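You operate a simulated robot arm through the tools that you are given. There is no shell and no other tool. Be economical: measure what you need, move in short steps, check, and stop when the job is done.

The job below is to be done with a simulated robot arm. You get a single attempt, and the scene is never put back.

Task
Put the slab on the top of the brown table away on the kneader end of the bin bench. Stack the black disc marked "No 26" from the top of the brown table on top of the black disc marked "No 57". Put the tall white tin on the top of the brown table away on the shelf under the wall cupboard. Take the grey weight on the top of the brown table and put it away on the back edge of the plywood table. Put the small carton on the top of the brown table away on the middle shelf of the carton rack. Take the green handled jug and leave it on the top of the drum fan. Open the lower green drawer, fetch the small gold nut from the inside of the lower green drawer and set it on top of the grey cube and shut the drawer again. Put the yellow weight on the top of the cooling plate away on the back edge of the plywood table. Open the grey drawer, put the brown cone on the green bench before the grey oven away in the inside of the grey drawer and shut the drawer again. Stack the numbered block labelled "No 59" from the middle of the plywood table on top of the numbered block marked "No 65". Do these in any order. Set down upright: tall white tin, grey weight, small carton, green handled jug, yellow weight.

It is judged by the outcome, as a careful person would: the job done as asked, and still so three seconds after it is handed in. It fails if anything else is knocked over, pushed out of place, dropped, spilled or broken.

Robot
A 6-joint arm with a two-finger gripper on a trunk, on a base that drives. Base frame: it is fixed to the floor where the robot stands at the start and does not move with it; the origin is under the middle of the robot, x ahead of it, y to its left, z up. Lengths are in cm, angles in rad, forces in N, time in s.
With the tool pointing down near the work surface it reaches from about 36 to 86 cm from the robot's upright axis, wherever it stands. Its first joint turns from -2.897 to 2.897 rad. Places, roughly: back edge of the plywood table (76x12 cm) [-524, -756, 80]; black disc [-325, 0, 75]; brown cone (5x5x5 cm) [-340, -900, 80]; green handled jug [-325, 50, 75]; grey cube (5x5x5 cm) [-390, -970, 80]; grey drawer [-270, -80, 60]; grey weight (7x7x8 cm) [-270, -70, 80]; inside of the grey drawer [-270, -80, 60]; kneader end of the bin bench [-1060, -620, 80]; lower green drawer [-590, -1130, 50]; middle shelf of the carton rack [-690, -580, 80]; numbered block [-550, -725, 75]; shelf under the wall cupboard (22x58 cm) [-318, 136, 96]; slab [-300, 0, 75]; small carton [-250, -50, 75]; small gold nut (4x3x3 cm) [-580, -1110, 50]; tall white tin (6x6x11 cm) [-320, -40, 80]; top of the drum fan [-240, -290, 50]; yellow weight (7x7x8 cm) [-400, -980, 80]. Payload 2.45 kg.
The tool frame sits at the grasp point between the pads (the TCP): z along the fingers, y along the line on which they close. The tips reach 2 cm beyond it. Largest opening 14 cm; the body of the gripper starts 16.8 cm behind the TCP.
Orientation is that of the tool frame in the base frame, as a unit quaternion [x, y, z, w]. With the fingers straight down and closing along the base's y, the tool's x points along the base's -x, its y along +y and its z along -z.

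Tools
- The arm moves only by the tool servo_tool. Its argument "rows" is a list of rows, each a list of 7 numbers: the shift along the base's x, y, z in m, then the turn, a rotation vector about the base's x, y, z in degrees, then the closure in counts, from 0 (fully open) to 255 (shut). In form: [[dx, dy, dz, wx, wy, wz, fingers], ...]. A call has 1 to 8 rows; each row shifts and turns the commanded pose from where the row before left it. Rows are played at 5 a second. More than 5 cm and 0.15 rad between two rows, or a gripper value outside its range, and nothing of the call is played. A pose out of reach is approached as far as the arm can. The call stops where the force on the tool passes 40 N (or 10 N more than at its start, if that is more) or the arm is blocked; 0.2 s more then pass. The fingers move at their own pace (about 4.5 cm/s each) and stop on an object; they squeeze with about 37 N. The grip force told is the motor's: it shows also when the fingers shut on nothing. Time passes only in rows, and 0.2 s behind the last, so rows that do not move let the fingers close. The reply holds the time, the measured pose of the TCP, the force on the tool along the base axes, the opening and the grip force, in the units named above and with some noise, with the torque about the TCP (base axes, N m) and any sound that the robot's microphone picked up.
- Cameras (640 x 400 px; columns grow to the right, rows downward): "scene" is now at [8.84, 13.12, 184.67]; the picture's right is [-0.12, -0.99, 0.00], its down [-0.76, 0.09, -0.64] and it looks along [0.64, -0.08, -0.77] (base axes); focal length 295 px, centre (320, 200). "wrist" rides on the gripper at [7.8, 1.1, -20.9] in the tool frame; the picture's right is [-0.14, 0.99, 0.00], its down [-0.92, -0.13, -0.37] and it looks along [-0.37, -0.05, 0.93] (tool axes); focal length 280 px, centre (320, 200). There is no depth. A picture from a camera that has moved, and an enlarged one, comes with that camera's place and axes in the base frame and with its lens.
- camera(camera): a new picture of that camera. No time passes.
- slide_trunk(by): slides the trunk up (or, below 0, down) by that many cm; the arm and the scene camera ride with it, the base frame stays. It gives what a move gives, with no picture.
- roll_base(legs): drives the robot by 1 to 6 legs, each [ahead, left, turn to the left] in cm, cm and rad, along the robot's own axes; the way and the turn of a leg run together, so that a leg with both is an arc; at most 150 cm and 3.142 rad a leg. The arm and the cameras ride along, it lands a little off, and it stops where it bumps. It gives what a move gives.
- aim_head(pan, tilt): turns the head with the scene camera to pan (to the left, within 2.496 rad either way) and tilt (down, from -0.506 to 1.204), counted from straight ahead of the robot. It gives what a move gives.
- close_up(camera, box): a new picture of the part [left, top, right, bottom] of that camera's present view, enlarged. No time passes.
- finish_job(): hands the job in; it is judged then, once.

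Work in short steps. Places have to be worked out from the pictures, the camera data and where the tool is seen: move nearer, look again, correct. Check each grasp and each placing, and mend what went wrong. You have 582 turns and 374 pictures in all, those below and enlarged ones among them. Open the gripper and draw the arm clear of the work before you hand the job in, unless the task says otherwise; then end with one line.

The tools are called as a command line: name --pt "numbers of a row" for each row, then --argument value for the rest, lists and objects as JSON in quotes. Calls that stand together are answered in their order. servo_tool: Moves the arm, as the interface text tells. Its arguments: {"type":"object","properties":{"rows":{"type":"array","items":{"type":"array","items":{"type":"number"}}}},"required":["rows"]} The other tools are called the same way: slide_trunk (by) slides the trunk up or down; roll_base (legs) drives the base; aim_head (pan, tilt) turns the head that bears the scene camera; camera (camera) takes a picture; close_up (camera, box) takes an enlarged picture of a part of a camera's view; finish_job () hands the job in.

At the start:

```text
t: 0.0
tcp_pos: [52.4, -16.99, 101.97]
tcp_rot: [0.0, 1.0, 0.0, 0.0]
contact_force: [-0.5, -0.3, -0.6]
torque: [0.03, -0.01, 0.02]
opening: 14.01
grasp_force: 0.2
trunk travel left (down, up): [-10.0, 13.0]
robot x, y, heading: [0.44, -0.18, -0.003]
head pan, tilt: [-0.119, 0.871]
```

scene: 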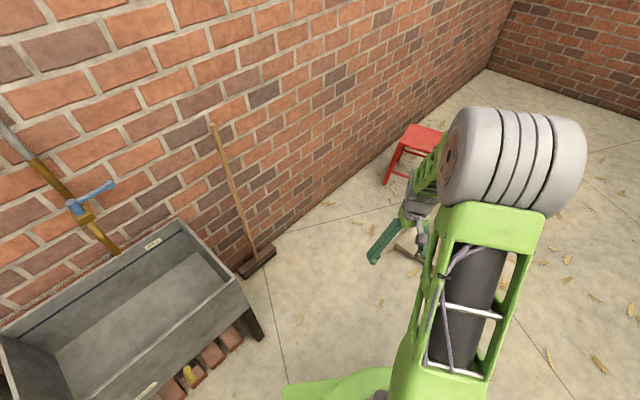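
wrist: 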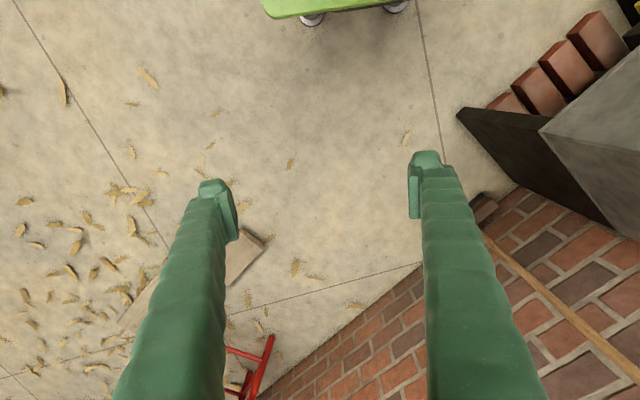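

The work lies behind the robot, so I look around with the head first.

aim_head --pan 2.49 --tilt 0.35

camera --camera "scene"

aim_head --pan -2.49 --tilt 0.35

camera --camera "scene"

```text
t: 2.3
tcp_pos: [52.31, -16.89, 102.14]
tcp_rot: [0.0, 1.0, -0.001, -0.001]
contact_force: [-0.6, -0.2, -0.1]
torque: [0.03, 0.0, -0.03]
opening: 14.01
grasp_force: 0.0
trunk travel left (down, up): [-10.0, 13.0]
robot x, y, heading: [0.25, -0.35, -0.001]
head pan, tilt: [2.491, 0.351]
```

```text
371 pictures are left
camera scene: at [-6.21, 19.69, 189.2], right [0.61, 0.8, 0.0], down [0.27, -0.21, -0.94], along [-0.75, 0.57, -0.34], focal length 295 px, centre (320, 200)
```

scene: 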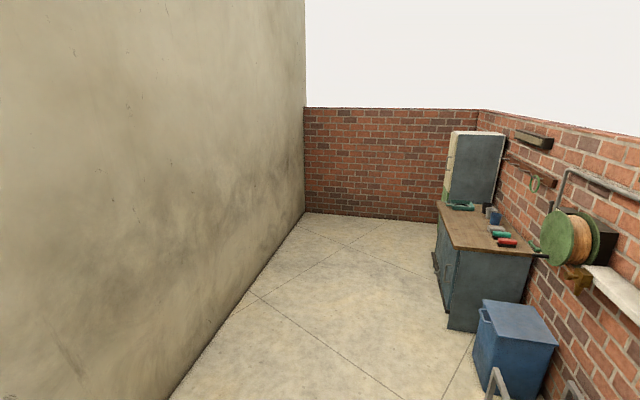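

```text
t: 6.3
tcp_pos: [52.5, -16.96, 102.04]
tcp_rot: [0.0, 1.0, 0.0, -0.001]
contact_force: [-0.3, 0.4, 1.4]
torque: [0.0, -0.01, 0.0]
opening: 14.0
grasp_force: 0.1
trunk travel left (down, up): [-10.0, 13.0]
robot x, y, heading: [0.08, 0.14, -0.003]
head pan, tilt: [-2.491, 0.351]
```

```text
370 pictures are left
camera scene: at [-6.22, 8.4, 189.2], right [-0.61, 0.8, 0.0], down [0.27, 0.21, -0.94], along [-0.75, -0.57, -0.34], focal length 295 px, centre (320, 200)
```

scene: 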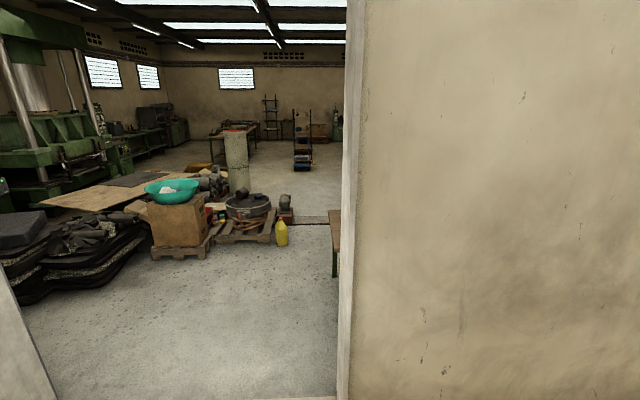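

There is a doorway to the back right. I look at it more fully.

aim_head --pan -2.1 --tilt 0.6

camera --camera "scene"

aim_head --pan -1.5 --tilt 0.6

camera --camera "scene"

```text
t: 7.1
tcp_pos: [52.35, -17.04, 101.93]
tcp_rot: [0.0, 1.0, 0.0, 0.0]
contact_force: [-0.1, 0.0, 0.2]
torque: [-0.02, 0.0, -0.02]
opening: 13.98
grasp_force: 0.2
trunk travel left (down, up): [-10.0, 13.0]
robot x, y, heading: [0.15, -0.12, 0.002]
head pan, tilt: [-2.1, 0.6]
```

```text
369 pictures are left
camera scene: at [-3.28, 6.41, 186.93], right [-0.86, 0.51, 0.0], down [0.29, 0.49, -0.83], along [-0.42, -0.71, -0.56], focal length 295 px, centre (320, 200)
```

scene: 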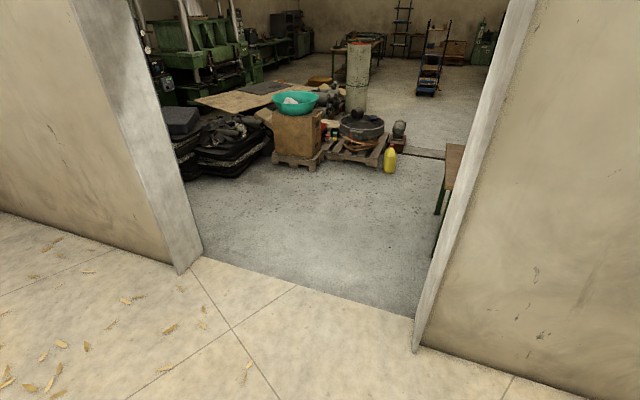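

```text
t: 8.1
tcp_pos: [52.32, -17.01, 101.98]
tcp_rot: [0.0, 1.0, 0.0, 0.0]
contact_force: [0.1, 0.0, -1.2]
torque: [0.03, -0.03, -0.01]
opening: 13.98
grasp_force: 0.1
trunk travel left (down, up): [-10.0, 13.0]
robot x, y, heading: [-0.1, -0.09, 0.002]
head pan, tilt: [-1.499, 0.6]
```

```text
368 pictures are left
camera scene: at [1.81, 5.22, 186.93], right [-1.0, -0.07, 0.0], down [-0.04, 0.56, -0.83], along [0.06, -0.82, -0.56], focal length 295 px, centre (320, 200)
```

scene: 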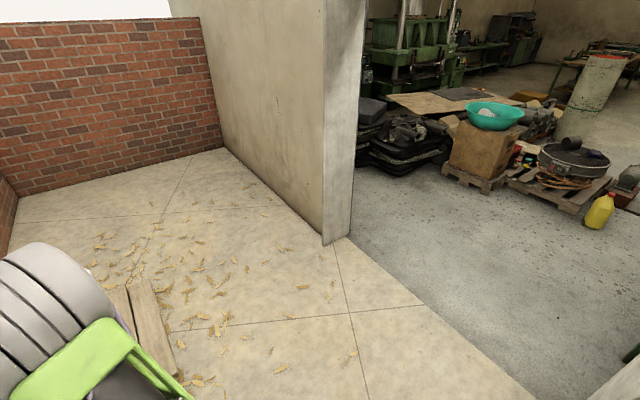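

The doorway centre is around (-47,-123), opening along (-0.78,-0.62). I turn to face it, shift left to line up with its centre, and look.

roll_base --legs '[[0, 0, -2.47], [0, 60, 0]]'

aim_head --pan 0.0 --tilt 0.5

camera --camera "scene"

```text
t: 19.7
tcp_pos: [-13.66, -66.5, 102.04]
tcp_rot: [0.943, 0.333, 0.0, 0.0]
contact_force: [-0.2, -0.5, 0.4]
torque: [0.01, 0.0, 0.0]
opening: 14.01
grasp_force: 0.1
trunk travel left (down, up): [-10.0, 13.0]
robot x, y, heading: [37.61, -46.87, -2.462]
head pan, tilt: [-1.499, 0.6]
```

```text
t: 21.3
tcp_pos: [-13.74, -66.52, 102.02]
tcp_rot: [0.943, 0.333, -0.001, 0.0]
contact_force: [0.2, -0.4, 0.6]
torque: [-0.03, 0.01, 0.0]
opening: 14.0
grasp_force: 0.1
trunk travel left (down, up): [-10.0, 13.0]
robot x, y, heading: [37.39, -46.81, -2.464]
head pan, tilt: [0.0, 0.499]
```

```text
367 pictures are left
camera scene: at [38.84, -64.06, 187.84], right [-0.63, 0.78, 0.0], down [0.37, 0.3, -0.88], along [-0.68, -0.55, -0.48], focal length 295 px, centre (320, 200)
```

scene: 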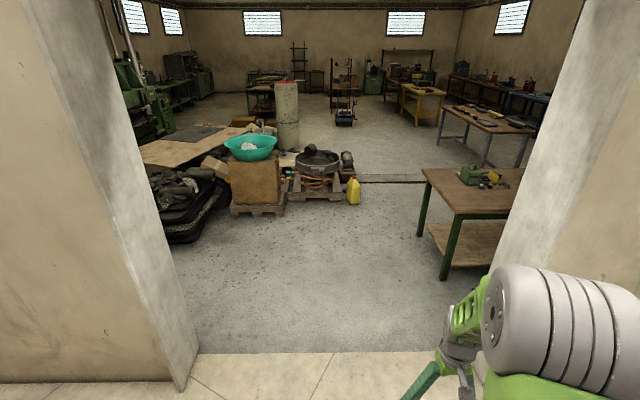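

The doorway is clear and I see the brown table right inside it. I zoom in to get the room's layout.

close_up --camera "scene" --box '[220, 30, 540, 230]'

close_up --camera "scene" --box '[90, 30, 290, 155]'

```text
2.00 times, centred on (380, 130) of scene
camera zoom: at [38.84, -64.06, 187.84], right [-0.63, 0.78, 0.0], down [0.37, 0.3, -0.88], along [-0.68, -0.55, -0.48], focal length 591 px, centre (200, 340)
```

zoom: 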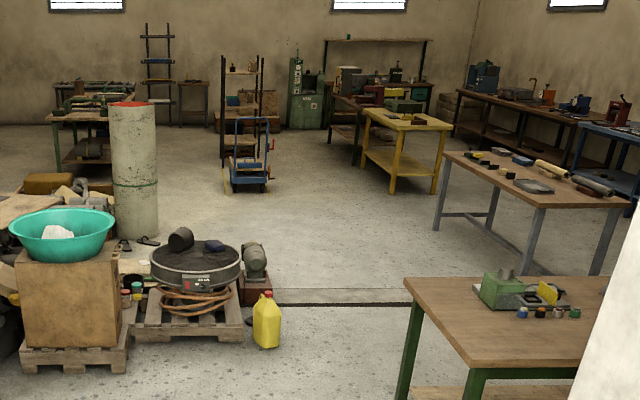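

```text
3.20 times, centred on (190, 92) of scene
camera zoom: at [38.84, -64.06, 187.84], right [-0.63, 0.78, 0.0], down [0.37, 0.3, -0.88], along [-0.68, -0.55, -0.48], focal length 945 px, centre (736, 544)
```

zoom: 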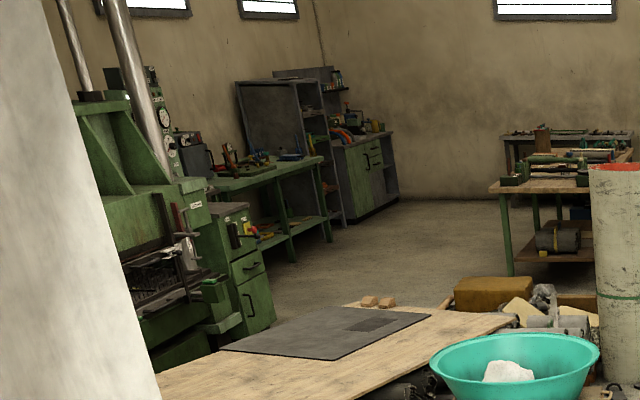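

The brown table runs along direction (-0.62, 0.78) starting near (-168,-104)/(-228,-152), with an open side facing into the room. I drive through the doorway, then look around.

roll_base --legs '[[120, 0, 0], [100, -5, 0]]'

aim_head --pan -0.8 --tilt 0.6

camera --camera "scene"

aim_head --pan -1.6 --tilt 0.6

camera --camera "scene"

```text
t: 32.2
tcp_pos: [-188.17, -201.74, 102.06]
tcp_rot: [0.942, 0.335, 0.0, 0.0]
contact_force: [-0.5, -0.1, 0.9]
torque: [0.03, -0.06, 0.0]
opening: 14.01
grasp_force: 0.1
trunk travel left (down, up): [-10.0, 13.0]
robot x, y, heading: [-137.41, -181.82, -2.454]
head pan, tilt: [0.0, 0.499]
```

```text
t: 33.3
tcp_pos: [-188.24, -201.66, 101.99]
tcp_rot: [0.942, 0.336, 0.0, -0.001]
contact_force: [0.6, -0.5, 0.7]
torque: [0.02, 0.01, -0.05]
opening: 14.01
grasp_force: 0.1
trunk travel left (down, up): [-10.0, 13.0]
robot x, y, heading: [-137.11, -181.89, -2.461]
head pan, tilt: [-0.799, 0.6]
```

```text
364 pictures are left
camera scene: at [-137.44, -192.29, 186.93], right [0.11, 0.99, 0.0], down [0.56, -0.06, -0.83], along [-0.82, 0.09, -0.56], focal length 295 px, centre (320, 200)
```

scene: 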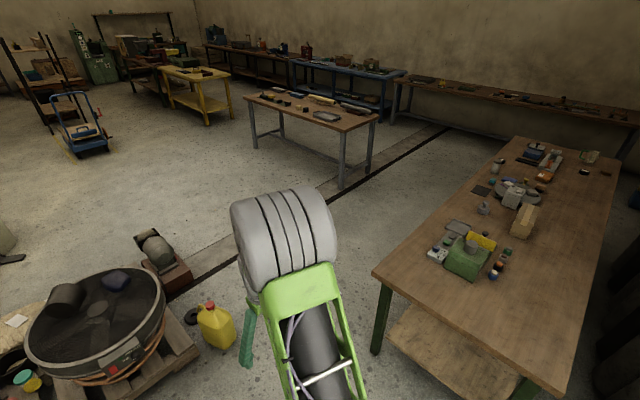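

```text
t: 34.5
tcp_pos: [-188.21, -201.84, 102.06]
tcp_rot: [0.942, 0.335, 0.0, 0.0]
contact_force: [-0.1, -0.5, -0.6]
torque: [0.02, 0.0, 0.03]
opening: 13.97
grasp_force: 0.2
trunk travel left (down, up): [-10.0, 13.0]
robot x, y, heading: [-137.01, -181.77, -2.454]
head pan, tilt: [-1.6, 0.6]
```

```text
363 pictures are left
camera scene: at [-134.04, -186.29, 186.93], right [0.79, 0.61, 0.0], down [0.34, -0.45, -0.83], along [-0.5, 0.65, -0.56], focal length 295 px, centre (320, 200)
```

scene: 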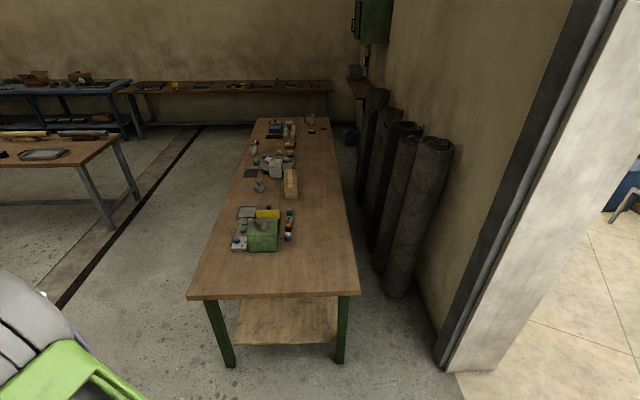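

The table is cluttered on its open (left) side. I zoom on the two views for detail.

close_up --camera "scene" --box '[180, 100, 380, 260]'

close_up --camera "scene" --box '[220, 110, 340, 185]'

close_up --camera "scene" --box '[300, 0, 440, 150]'

```text
2.50 times, centred on (280, 180) of scene
camera zoom: at [-134.04, -186.29, 186.93], right [0.79, 0.61, 0.0], down [0.34, -0.45, -0.83], along [-0.5, 0.65, -0.56], focal length 738 px, centre (420, 250)
```

zoom: 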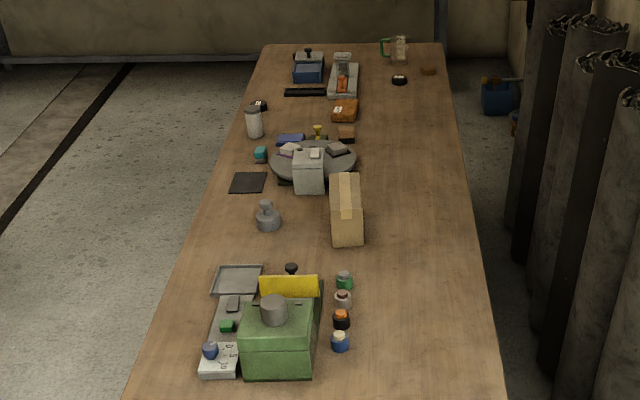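

```text
5.33 times, centred on (280, 148) of scene
camera zoom: at [-134.04, -186.29, 186.93], right [0.79, 0.61, 0.0], down [0.34, -0.45, -0.83], along [-0.5, 0.65, -0.56], focal length 1575 px, centre (533, 480)
```

zoom: 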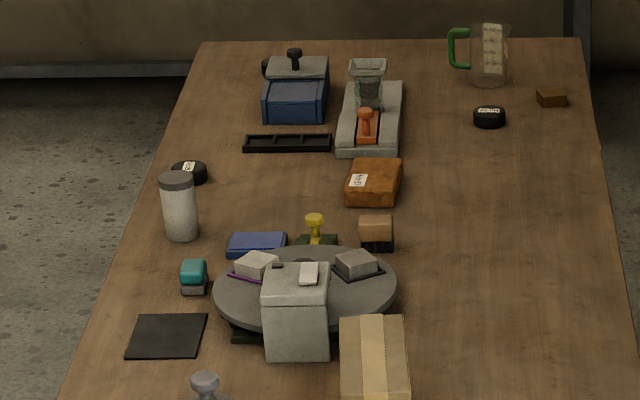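

```text
2.67 times, centred on (370, 75) of scene
camera zoom: at [-134.04, -186.29, 186.93], right [0.79, 0.61, 0.0], down [0.34, -0.45, -0.83], along [-0.5, 0.65, -0.56], focal length 788 px, centre (187, 533)
```

zoom: 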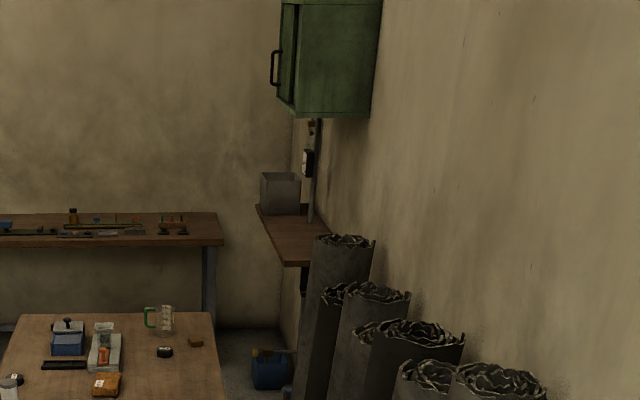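

Table axis runs about e=(-0.645,0.765); I'll work from its open far side. I drive diagonally through the gap between the yellow can and the table corner, then turn to face the table.

roll_base --legs '[[90, -66, 0], [33, -45, 0], [0, 0, 3.13]]'

aim_head --pan 0.0 --tilt 0.8

camera --camera "scene"

camera --camera "wrist"

```text
t: 52.1
tcp_pos: [-250.5, -153.73, 102.05]
tcp_rot: [-0.335, 0.942, 0.0, 0.0]
contact_force: [0.4, -0.6, 0.1]
torque: [-0.01, -0.03, -0.02]
opening: 14.03
grasp_force: 0.0
trunk travel left (down, up): [-10.0, 13.0]
robot x, y, heading: [-302.06, -173.42, 0.683]
head pan, tilt: [-1.6, 0.6]
```

```text
t: 53.8
tcp_pos: [-250.58, -153.72, 102.01]
tcp_rot: [-0.335, 0.942, 0.0, 0.0]
contact_force: [0.0, -0.7, -0.3]
torque: [-0.02, 0.01, 0.0]
opening: 13.98
grasp_force: 0.1
trunk travel left (down, up): [-10.0, 13.0]
robot x, y, heading: [-301.65, -173.82, 0.682]
head pan, tilt: [0.0, 0.799]
```

```text
359 pictures are left
camera scene: at [-303.54, -156.99, 185.24], right [0.63, -0.78, 0.0], down [-0.56, -0.45, -0.7], along [0.54, 0.44, -0.72], focal length 295 px, centre (320, 200)
```

scene: 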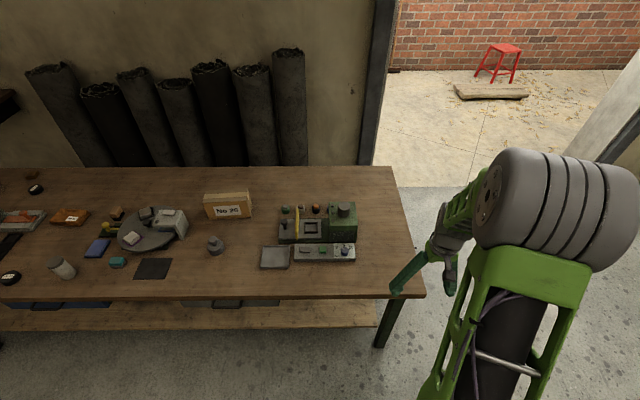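

```text
358 pictures are left
camera wrist: at [-257.3, -157.76, 122.81], right [-0.52, 0.85, 0.0], down [0.79, 0.48, 0.37], along [0.32, 0.19, -0.93], focal length 280 px, centre (320, 200)
```

wrist: 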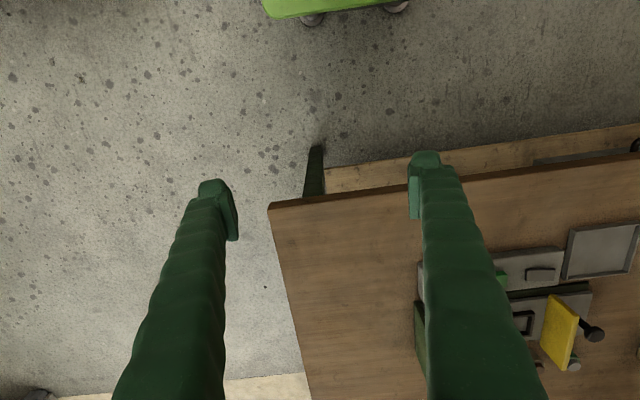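

I'm on the far side facing the table. I zoom in on the table's objects to read labels.

close_up --camera "scene" --box '[80, 180, 270, 300]'

close_up --camera "scene" --box '[0, 160, 130, 345]'

```text
3.33 times, centred on (175, 240) of scene
camera zoom: at [-303.54, -156.99, 185.24], right [0.63, -0.78, 0.0], down [-0.56, -0.45, -0.7], along [0.54, 0.44, -0.72], focal length 984 px, centre (803, 67)
```

zoom: 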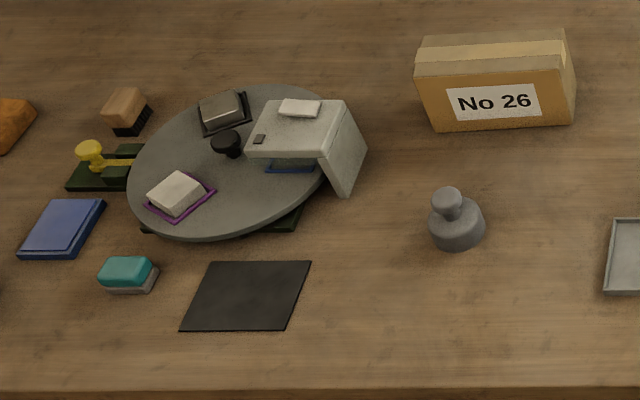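

```text
2.16 times, centred on (65, 252) of scene
camera zoom: at [-303.54, -156.99, 185.24], right [0.63, -0.78, 0.0], down [-0.56, -0.45, -0.7], along [0.54, 0.44, -0.72], focal length 638 px, centre (871, 86)
```

zoom: 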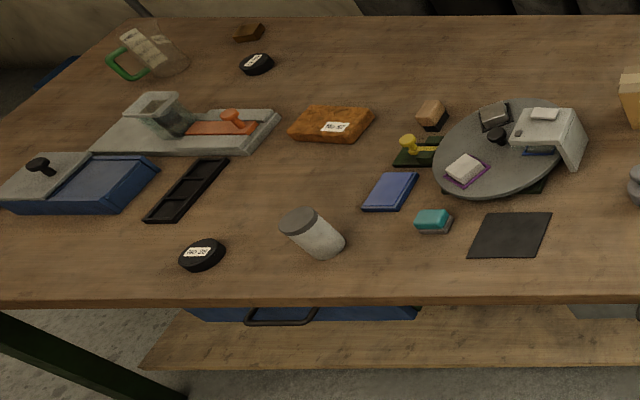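

The disc near the edge, tin and labelled slab are further left. I shift along the table towards them and a bit nearer.

roll_base --legs '[[0, 138, 0.0], [18, 0, 0]]'

aim_head --pan 0.1 --tilt 0.95

camera --camera "scene"

camera --camera "wrist"

```text
t: 67.0
tcp_pos: [-322.71, -36.5, 101.98]
tcp_rot: [-0.336, 0.942, 0.0, -0.001]
contact_force: [-0.4, -0.3, -0.4]
torque: [-0.04, 0.07, 0.02]
opening: 14.02
grasp_force: 0.1
trunk travel left (down, up): [-10.0, 13.0]
robot x, y, heading: [-374.08, -56.9, 0.682]
head pan, tilt: [0.0, 0.799]
```

```text
t: 67.7
tcp_pos: [-322.7, -36.68, 101.99]
tcp_rot: [-0.335, 0.942, 0.0, 0.0]
contact_force: [0.4, 0.1, 0.7]
torque: [0.0, 0.05, 0.01]
opening: 14.0
grasp_force: 0.1
trunk travel left (down, up): [-10.0, 13.0]
robot x, y, heading: [-374.38, -56.38, 0.68]
head pan, tilt: [0.099, 0.949]
```

```text
355 pictures are left
camera scene: at [-376.8, -39.84, 184.09], right [0.71, -0.71, 0.0], down [-0.58, -0.57, -0.58], along [0.41, 0.41, -0.81], focal length 295 px, centre (320, 200)
```

scene: 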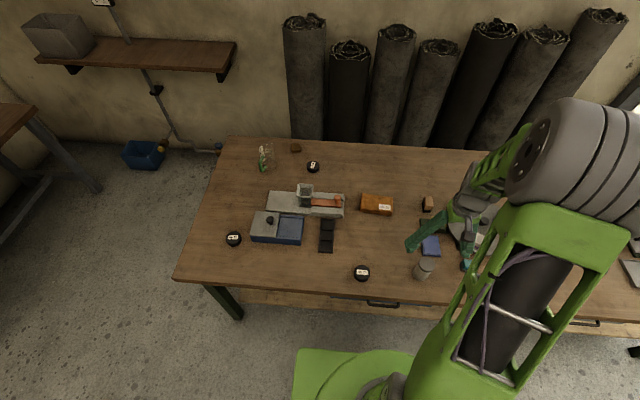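

```text
354 pictures are left
camera wrist: at [-329.46, -40.62, 122.8], right [-0.52, 0.85, 0.0], down [0.79, 0.48, 0.37], along [0.31, 0.19, -0.93], focal length 280 px, centre (320, 200)
```

wrist: 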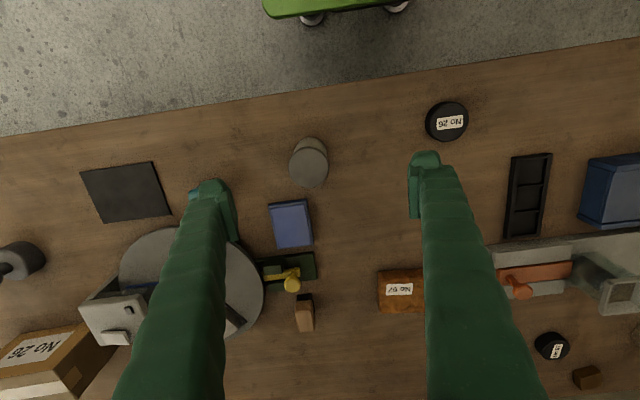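

There are three black discs; I read their labels up close.

close_up --camera "scene" --box '[210, 220, 260, 252]'

close_up --camera "scene" --box '[290, 150, 340, 182]'

close_up --camera "scene" --box '[340, 180, 440, 290]'

```text
12.50 times, centred on (235, 236) of scene
camera zoom: at [-376.8, -39.84, 184.09], right [0.71, -0.71, 0.0], down [-0.58, -0.57, -0.58], along [0.41, 0.41, -0.81], focal length 3691 px, centre (1382, -250)
```

zoom: 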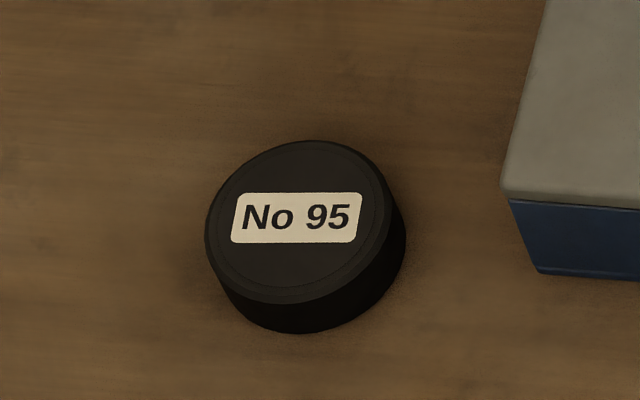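

```text
12.50 times, centred on (315, 166) of scene
camera zoom: at [-376.8, -39.84, 184.09], right [0.71, -0.71, 0.0], down [-0.58, -0.57, -0.58], along [0.41, 0.41, -0.81], focal length 3691 px, centre (382, 625)
```

zoom: 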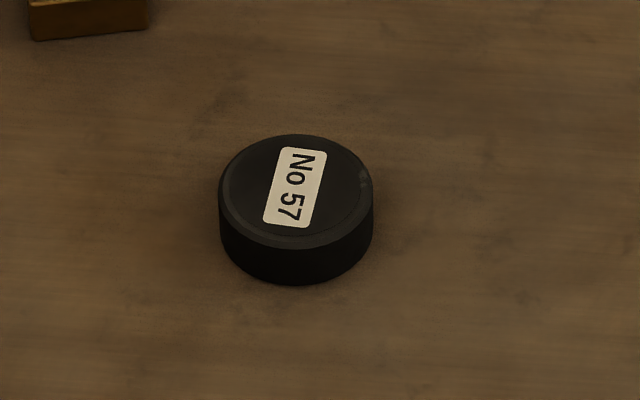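

```text
3.64 times, centred on (390, 235) of scene
camera zoom: at [-376.8, -39.84, 184.09], right [0.71, -0.71, 0.0], down [-0.58, -0.57, -0.58], along [0.41, 0.41, -0.81], focal length 1074 px, centre (66, 73)
```

zoom: 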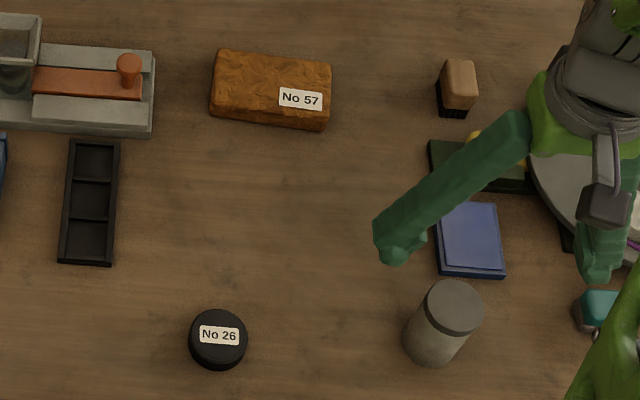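

Disc 26 is near (-336,-21.3), top about z 78. I move above it and lower partially to look.

servo_tool --pt "-0.033 0.036 0 0 0 0 60" --pt "-0.033 0.036 0 0 0 0 60" --pt "-0.033 0.036 0 0 0 0 60" --pt "-0.034 0.036 -0.02 0 0 0 60" --pt "0 0 -0.04 0 0 0 60" --pt "0 0 -0.04 0 0 0 60" --pt "0 0 -0.02 0 0 0 60"

camera --camera "wrist"

camera --camera "scene"

```text
refused: row 4 steps farther than a row can; nothing moved
```

```text
350 pictures are left
camera wrist: at [-329.46, -40.62, 122.8], right [-0.52, 0.85, 0.0], down [0.79, 0.48, 0.37], along [0.31, 0.19, -0.93], focal length 280 px, centre (320, 200)
```

wrist: 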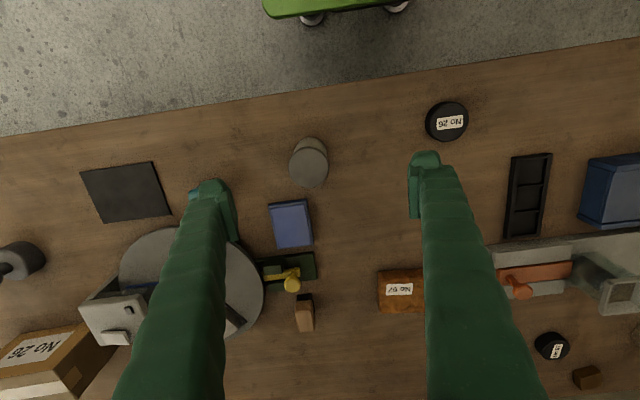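

```text
349 pictures are left
camera scene: at [-376.8, -39.84, 184.09], right [0.71, -0.71, 0.0], down [-0.58, -0.57, -0.58], along [0.41, 0.41, -0.81], focal length 295 px, centre (320, 200)
```

scene: 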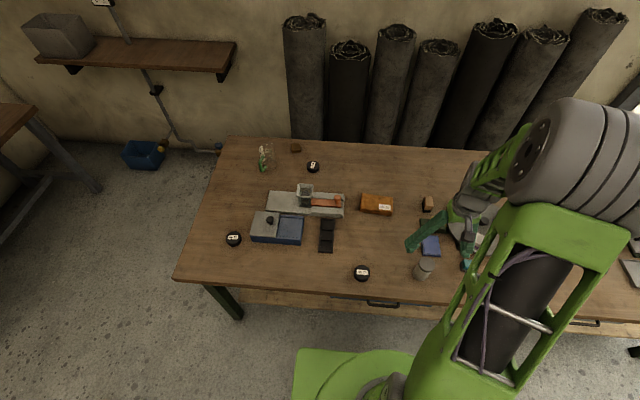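

A row was too long; I resend with shorter steps.

servo_tool --pt "-0.033 0.036 0 0 0 0 60" --pt "-0.033 0.036 0 0 0 0 60" --pt "-0.033 0.036 0 0 0 0 60" --pt "-0.034 0.036 0 0 0 0 60" --pt "0 0 -0.045 0 0 0 60" --pt "0 0 -0.045 0 0 0 60" --pt "0 0 -0.03 0 0 0 60"

camera --camera "wrist"

```text
t: 69.3
tcp_pos: [-336.18, -22.11, 89.95]
tcp_rot: [-0.335, 0.942, 0.0, -0.001]
contact_force: [0.9, -0.2, -0.7]
torque: [-0.01, 0.0, -0.01]
opening: 10.71
grasp_force: 0.1
trunk travel left (down, up): [-10.0, 13.0]
robot x, y, heading: [-374.0, -56.63, 0.685]
head pan, tilt: [0.099, 0.949]
```

```text
348 pictures are left
camera wrist: at [-342.84, -26.15, 110.75], right [-0.52, 0.85, 0.0], down [0.79, 0.48, 0.37], along [0.32, 0.19, -0.93], focal length 280 px, centre (320, 200)
```

wrist: 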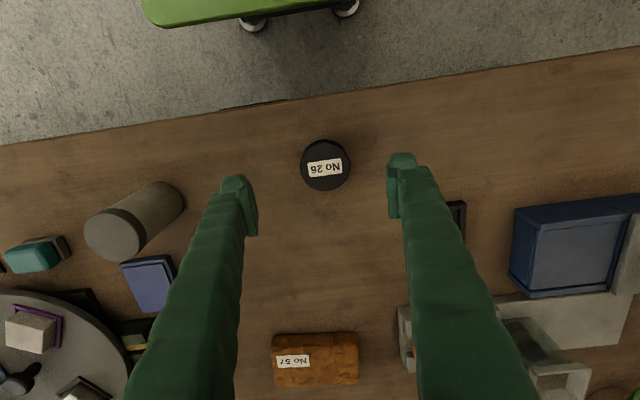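

The disc is about (0.55, 1.15) cm from the tool axis. I shift and lower to z≈78.

servo_tool --pt "0.0055 0.0115 0 0 0 0 60" --pt "0 0 -0.04 0 0 0 60" --pt "0 0 -0.04 0 0 0 60" --pt "0 0 -0.025 0 0 0 60" --pt "0 0 -0.01 0 0 0 60"

camera --camera "wrist"

```text
t: 70.5
tcp_pos: [-335.63, -21.06, 78.45]
tcp_rot: [-0.336, 0.942, 0.0, -0.001]
contact_force: [-0.1, 1.2, 0.1]
torque: [0.03, 0.02, 0.01]
opening: 10.72
grasp_force: 0.0
trunk travel left (down, up): [-10.0, 13.0]
robot x, y, heading: [-374.16, -56.76, 0.681]
head pan, tilt: [0.099, 0.949]
```

```text
347 pictures are left
camera wrist: at [-342.24, -25.07, 99.29], right [-0.52, 0.85, 0.0], down [0.79, 0.48, 0.37], along [0.31, 0.19, -0.93], focal length 280 px, centre (320, 200)
```

wrist: 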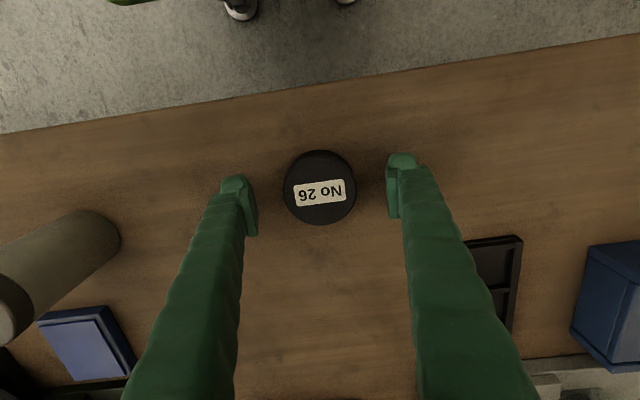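

Well aligned. I lower by 1.8 cm more, watching the force, then close.

servo_tool --pt "0 0 -0.01 0 0 0 60" --pt "0 0 -0.008 0 0 0 60" --pt "0 0 0 0 0 0 60"

```text
t: 71.1
tcp_pos: [-335.68, -20.99, 77.54]
tcp_rot: [-0.336, 0.942, 0.0, 0.0]
contact_force: [-6.2, -4.9, 26.2]
torque: [-0.15, 0.06, -0.05]
opening: 10.72
grasp_force: 0.0
trunk travel left (down, up): [-10.0, 13.0]
robot x, y, heading: [-374.05, -56.33, 0.681]
head pan, tilt: [0.099, 0.949]
stopped in row 2: the force on the tool passed its limit at 50 N (the readings are from after the stop); the commanded pose is now the measured one
```

The tips touch the table at TCP z 77.5, so the table top is z≈75.4. I raise a little and close.

servo_tool --pt "0 0 0.004 0 0 0 60" --pt "0 0 0 0 0 0 200" --pt "0 0 0 0 0 0 200" --pt "0 0 0 0 0 0 200" --pt "0 0 0 0 0 0 200" --pt "0 0 0 0 0 0 200"

```text
t: 72.5
tcp_pos: [-335.46, -20.87, 77.96]
tcp_rot: [-0.336, 0.942, 0.003, 0.002]
contact_force: [7.2, -7.7, 33.9]
torque: [-0.44, -0.09, 0.03]
opening: 5.84
grasp_force: 36.8
trunk travel left (down, up): [-10.0, 13.0]
robot x, y, heading: [-373.79, -56.67, 0.685]
head pan, tilt: [0.099, 0.949]
```

Gripped at 5.84 cm. I lift.

servo_tool --pt "0 0 0.01 0 0 0 200" --pt "0 0 0.04 0 0 0 200" --pt "0 0 0.05 0 0 0 200" --pt "0 0 0.05 0 0 0 200" --pt "0 0 0.05 0 0 0 200" --pt "0 0 0.05 0 0 0 200"

camera --camera "wrist"

camera --camera "scene"

```text
t: 73.9
tcp_pos: [-335.77, -20.94, 102.92]
tcp_rot: [-0.335, 0.942, -0.001, -0.001]
contact_force: [0.2, -0.8, 0.0]
torque: [0.04, -0.02, 0.0]
opening: 5.86
grasp_force: 36.5
trunk travel left (down, up): [-10.0, 13.0]
robot x, y, heading: [-373.99, -56.92, 0.68]
head pan, tilt: [0.099, 0.949]
```

```text
346 pictures are left
camera wrist: at [-342.4, -25.0, 123.64], right [-0.52, 0.85, 0.0], down [0.79, 0.48, 0.37], along [0.32, 0.19, -0.93], focal length 280 px, centre (320, 200)
```

wrist: 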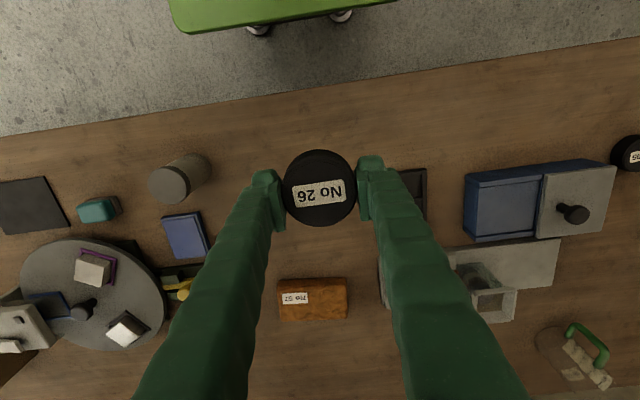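

```text
345 pictures are left
camera scene: at [-376.89, -39.91, 184.1], right [0.71, -0.71, 0.0], down [-0.58, -0.57, -0.58], along [0.41, 0.41, -0.81], focal length 295 px, centre (320, 200)
```

scene: 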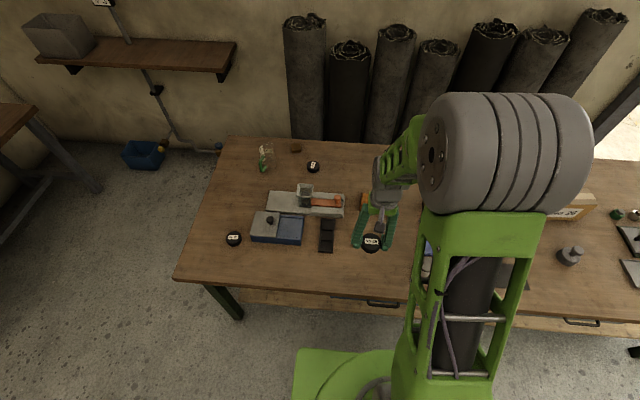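

Disc 57 is out of reach from this side, so I carry the disc round to the table's far end and look from there.

roll_base --legs '[[-5, 118, 0], [0, 0, -1.55], [0, 95, 0]]'

aim_head --pan 0.0 --tilt 0.95

camera --camera "scene"

camera --camera "wrist"

```text
t: 96.5
tcp_pos: [-342.87, 53.12, 102.86]
tcp_rot: [0.431, 0.902, 0.0, 0.0]
contact_force: [-0.1, -0.1, -1.3]
torque: [0.0, 0.01, 0.0]
opening: 5.84
grasp_force: 37.0
trunk travel left (down, up): [-10.0, 13.0]
robot x, y, heading: [-378.39, 91.58, -0.889]
head pan, tilt: [0.099, 0.949]
```

```text
t: 97.2
tcp_pos: [-342.86, 53.18, 102.8]
tcp_rot: [0.43, 0.903, 0.0, 0.0]
contact_force: [-0.4, 0.5, -0.5]
torque: [0.0, 0.02, -0.01]
opening: 5.85
grasp_force: 37.3
trunk travel left (down, up): [-10.0, 13.0]
robot x, y, heading: [-378.25, 91.67, -0.893]
head pan, tilt: [0.0, 0.949]
```

```text
344 pictures are left
camera scene: at [-362.08, 94.2, 184.09], right [-0.78, -0.63, 0.0], down [-0.51, 0.63, -0.58], along [0.37, -0.45, -0.81], focal length 295 px, centre (320, 200)
```

scene: 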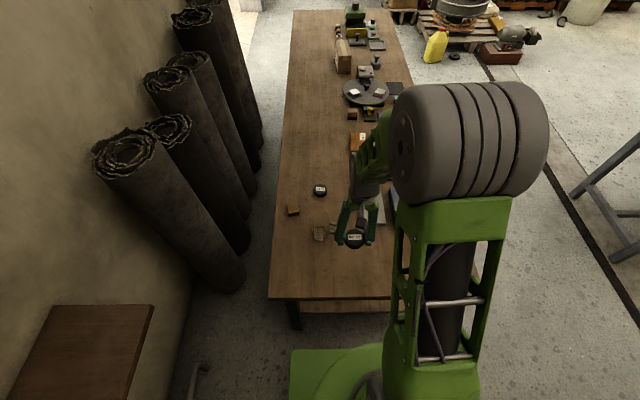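

```text
343 pictures are left
camera wrist: at [-346.95, 60.0, 123.57], right [0.86, 0.52, 0.0], down [0.48, -0.8, 0.37], along [0.19, -0.32, -0.93], focal length 280 px, centre (320, 200)
```

wrist: 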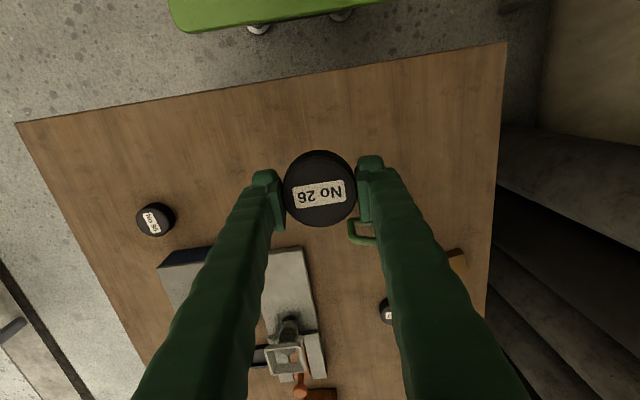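

Disc 57 is near (-311.5, 30.5), ~90 cm from the axis. I roll 11 cm closer.

roll_base --legs '[[11, 0, 0]]'

camera --camera "wrist"

```text
t: 98.4
tcp_pos: [-336.15, 44.56, 102.65]
tcp_rot: [0.432, 0.902, 0.0, 0.0]
contact_force: [0.9, -0.5, -1.7]
torque: [0.08, 0.02, -0.03]
opening: 5.88
grasp_force: 37.5
trunk travel left (down, up): [-10.0, 13.0]
robot x, y, heading: [-371.54, 83.44, -0.89]
head pan, tilt: [0.0, 0.949]
```

```text
342 pictures are left
camera wrist: at [-340.09, 51.45, 123.51], right [0.86, 0.51, 0.0], down [0.48, -0.8, 0.37], along [0.19, -0.32, -0.93], focal length 280 px, centre (320, 200)
```

wrist: 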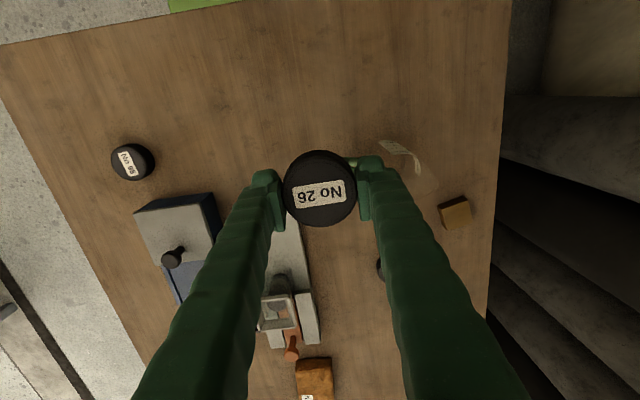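

I move over disc 57 and look.

servo_tool --pt "0.04 -0.023 0 0 0 0 200" --pt "0.04 -0.023 0 0 0 0 200" --pt "0.04 -0.023 0 0 0 0 200" --pt "0.04 -0.023 0 0 0 0 200" --pt "0.04 -0.023 0 0 0 0 200" --pt "0.04 -0.023 0 0 0 0 200" --pt "0 0 0 0 0 0 200"

camera --camera "wrist"

close_up --camera "scene" --box '[260, 140, 400, 260]'

```text
t: 100.0
tcp_pos: [-312.12, 30.93, 102.9]
tcp_rot: [0.431, 0.902, 0.0, 0.001]
contact_force: [-0.1, 0.0, -0.8]
torque: [0.02, 0.0, -0.03]
opening: 5.87
grasp_force: 36.5
trunk travel left (down, up): [-10.0, 13.0]
robot x, y, heading: [-371.37, 83.12, -0.894]
head pan, tilt: [0.0, 0.949]
```

```text
341 pictures are left
camera wrist: at [-316.17, 37.7, 123.6], right [0.86, 0.51, 0.0], down [0.48, -0.8, 0.37], along [0.19, -0.32, -0.93], focal length 280 px, centre (320, 200)
```

wrist: 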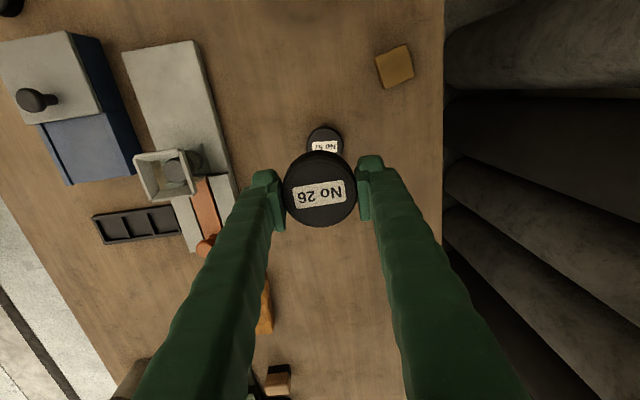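

```text
3.33 times, centred on (330, 200) of scene
camera zoom: at [-355.31, 85.77, 184.1], right [-0.78, -0.63, 0.0], down [-0.51, 0.63, -0.58], along [0.37, -0.45, -0.81], focal length 984 px, centre (287, 200)
```

zoom: 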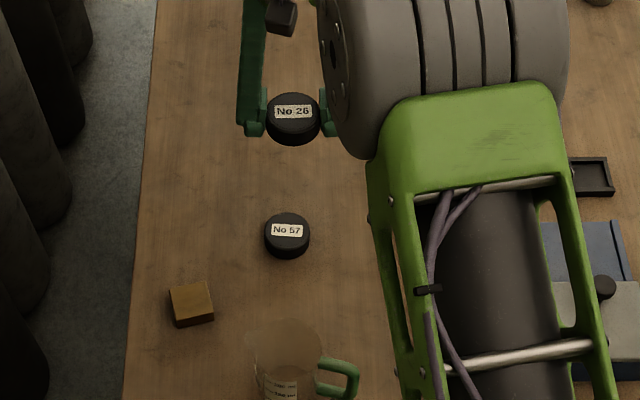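

Disc 57 is at about (-310.7, 30.7). I correct and lower part-way, then look again.

servo_tool --pt "0.013 -0.002 0 0 0 0 200" --pt "0 0 -0.045 0 0 0 200" --pt "0 0 -0.045 0 0 0 200" --pt "0 0 -0.045 0 0 0 200" --pt "0 0 0 0 0 0 200"

camera --camera "wrist"

close_up --camera "scene" --box '[280, 150, 360, 220]'

```text
t: 101.2
tcp_pos: [-310.9, 30.57, 89.29]
tcp_rot: [0.431, 0.902, -0.001, 0.002]
contact_force: [1.0, -0.9, -1.0]
torque: [0.0, 0.06, 0.02]
opening: 5.84
grasp_force: 37.6
trunk travel left (down, up): [-10.0, 13.0]
robot x, y, heading: [-371.16, 83.41, -0.889]
head pan, tilt: [0.0, 0.949]
```

```text
339 pictures are left
camera wrist: at [-314.9, 37.51, 110.02], right [0.86, 0.51, 0.0], down [0.48, -0.8, 0.37], along [0.19, -0.32, -0.93], focal length 280 px, centre (320, 200)
```

wrist: 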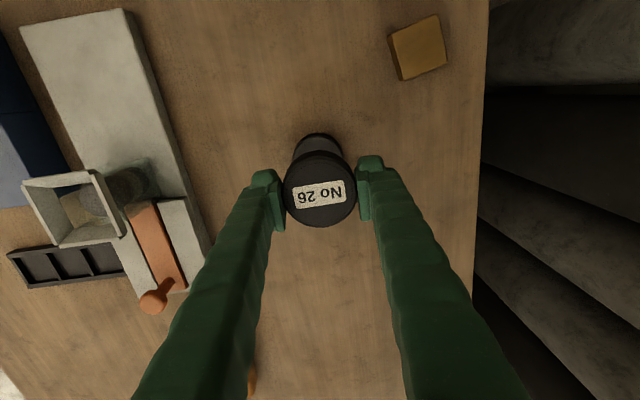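

```text
5.71 times, centred on (320, 185) of scene
camera zoom: at [-355.27, 85.74, 184.09], right [-0.78, -0.63, 0.0], down [-0.51, 0.63, -0.58], along [0.37, -0.45, -0.81], focal length 1687 px, centre (320, 286)
```

zoom: 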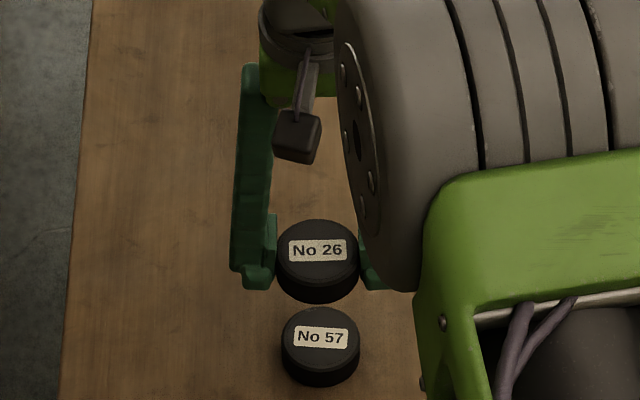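

Aligned within a few mm. I lower to just above contact, then creep down.

servo_tool --pt "0 0 -0.04 0 0 0 200" --pt "0 0 -0.03 0 0 0 200" --pt "0 0 -0.005 0 0 0 200" --pt "0 0 -0.003 0 0 0 200" --pt "0 0 -0.002 0 0 0 200" --pt "0 0 0 0 0 0 200"

close_up --camera "scene" --box '[280, 150, 360, 220]'

```text
t: 102.6
tcp_pos: [-310.81, 30.74, 81.28]
tcp_rot: [0.432, 0.902, -0.001, 0.001]
contact_force: [-0.3, 0.0, -0.7]
torque: [0.0, -0.02, 0.01]
opening: 5.81
grasp_force: 36.7
trunk travel left (down, up): [-10.0, 13.0]
robot x, y, heading: [-371.62, 83.2, -0.894]
head pan, tilt: [0.0, 0.949]
```

```text
5.71 times, centred on (320, 185) of scene
camera zoom: at [-355.27, 85.74, 184.09], right [-0.78, -0.63, 0.0], down [-0.51, 0.63, -0.58], along [0.37, -0.45, -0.81], focal length 1687 px, centre (320, 286)
```

zoom: 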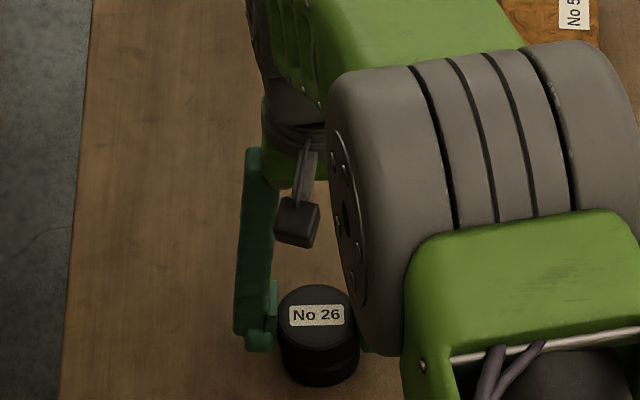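

Nicely aligned and near contact. I creep down to touch, then release.

servo_tool --pt "0 0 -0.002 0 0 0 200" --pt "0 0 -0.002 0 0 0 200" --pt "0 0 -0.001 0 0 0 200"

```text
t: 103.4
tcp_pos: [-310.87, 30.56, 80.81]
tcp_rot: [0.431, 0.902, 0.0, 0.001]
contact_force: [-0.8, 0.5, 0.3]
torque: [0.01, -0.01, 0.02]
opening: 5.88
grasp_force: 37.3
trunk travel left (down, up): [-10.0, 13.0]
robot x, y, heading: [-371.82, 83.31, -0.889]
head pan, tilt: [0.0, 0.949]
```

servo_tool --pt "0 0 -0.002 0 0 0 200" --pt "0 0 -0.002 0 0 0 200" --pt "0 0 -0.001 0 0 0 200"

```text
t: 104.2
tcp_pos: [-310.87, 30.77, 80.48]
tcp_rot: [0.431, 0.902, -0.001, 0.001]
contact_force: [-0.9, 1.6, 10.0]
torque: [0.0, 0.0, -0.02]
opening: 5.86
grasp_force: 37.5
trunk travel left (down, up): [-10.0, 13.0]
robot x, y, heading: [-371.87, 83.32, -0.89]
head pan, tilt: [0.0, 0.949]
```

Contact felt (10 N). I open slowly and rise.

servo_tool --pt "0 0 0 0 0 0 120" --pt "0 0 0 0 0 0 80" --pt "0 0 0 0 0 0 60" --pt "0 0 0.03 0 0 0 60" --pt "0 0 0.05 0 0 0 60" --pt "0 0 0.05 0 0 0 60" --pt "0 0 0.05 0 0 0 60" --pt "0 0 0.05 0 0 0 0"

camera --camera "scene"

close_up --camera "scene" --box '[260, 180, 360, 250]'

camera --camera "wrist"

```text
t: 106.0
tcp_pos: [-311.02, 30.93, 103.3]
tcp_rot: [0.432, 0.902, 0.0, 0.0]
contact_force: [-0.2, -0.1, 0.3]
torque: [-0.04, 0.0, 0.0]
opening: 14.03
grasp_force: 0.1
trunk travel left (down, up): [-10.0, 13.0]
robot x, y, heading: [-371.4, 83.37, -0.892]
head pan, tilt: [0.0, 0.949]
```

```text
336 pictures are left
camera scene: at [-355.34, 85.8, 184.1], right [-0.78, -0.63, 0.0], down [-0.51, 0.63, -0.58], along [0.37, -0.45, -0.81], focal length 295 px, centre (320, 200)
```

scene: 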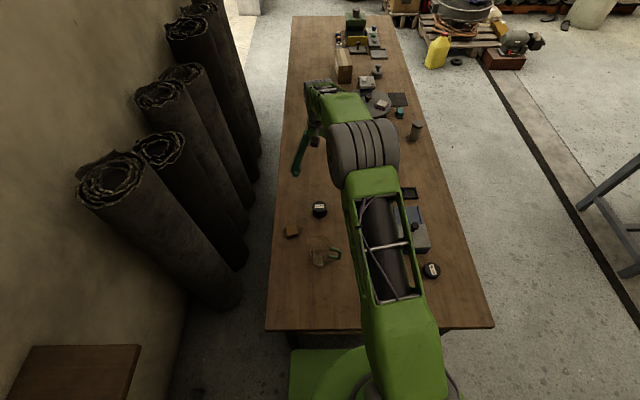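

```text
5.71 times, centred on (310, 215) of scene
camera zoom: at [-355.34, 85.8, 184.1], right [-0.78, -0.63, 0.0], down [-0.51, 0.63, -0.58], along [0.37, -0.45, -0.81], focal length 1687 px, centre (377, 114)
```

zoom: 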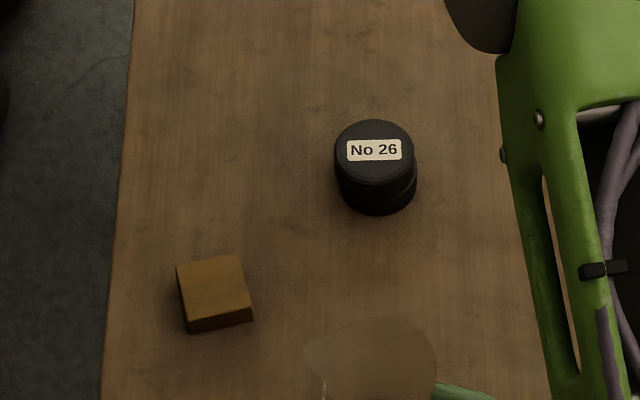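

```text
334 pictures are left
camera wrist: at [-314.96, 37.84, 124.22], right [0.86, 0.51, 0.0], down [0.48, -0.8, 0.37], along [0.19, -0.32, -0.93], focal length 280 px, centre (320, 200)
```

wrist: 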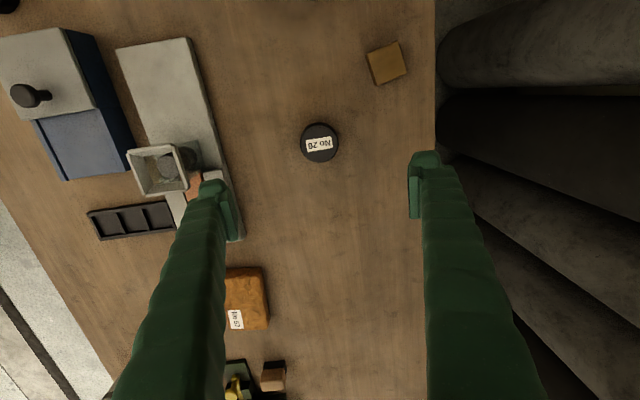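

Disc stacked. Now the jug: I zoom in on it.

close_up --camera "scene" --box '[285, 230, 365, 280]'

```text
8.00 times, centred on (325, 255) of scene
camera zoom: at [-355.34, 85.8, 184.1], right [-0.78, -0.63, 0.0], down [-0.51, 0.63, -0.58], along [0.37, -0.45, -0.81], focal length 2362 px, centre (280, -240)
```

zoom: 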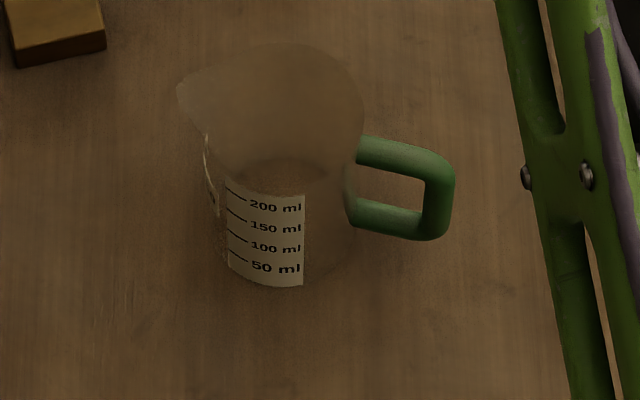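

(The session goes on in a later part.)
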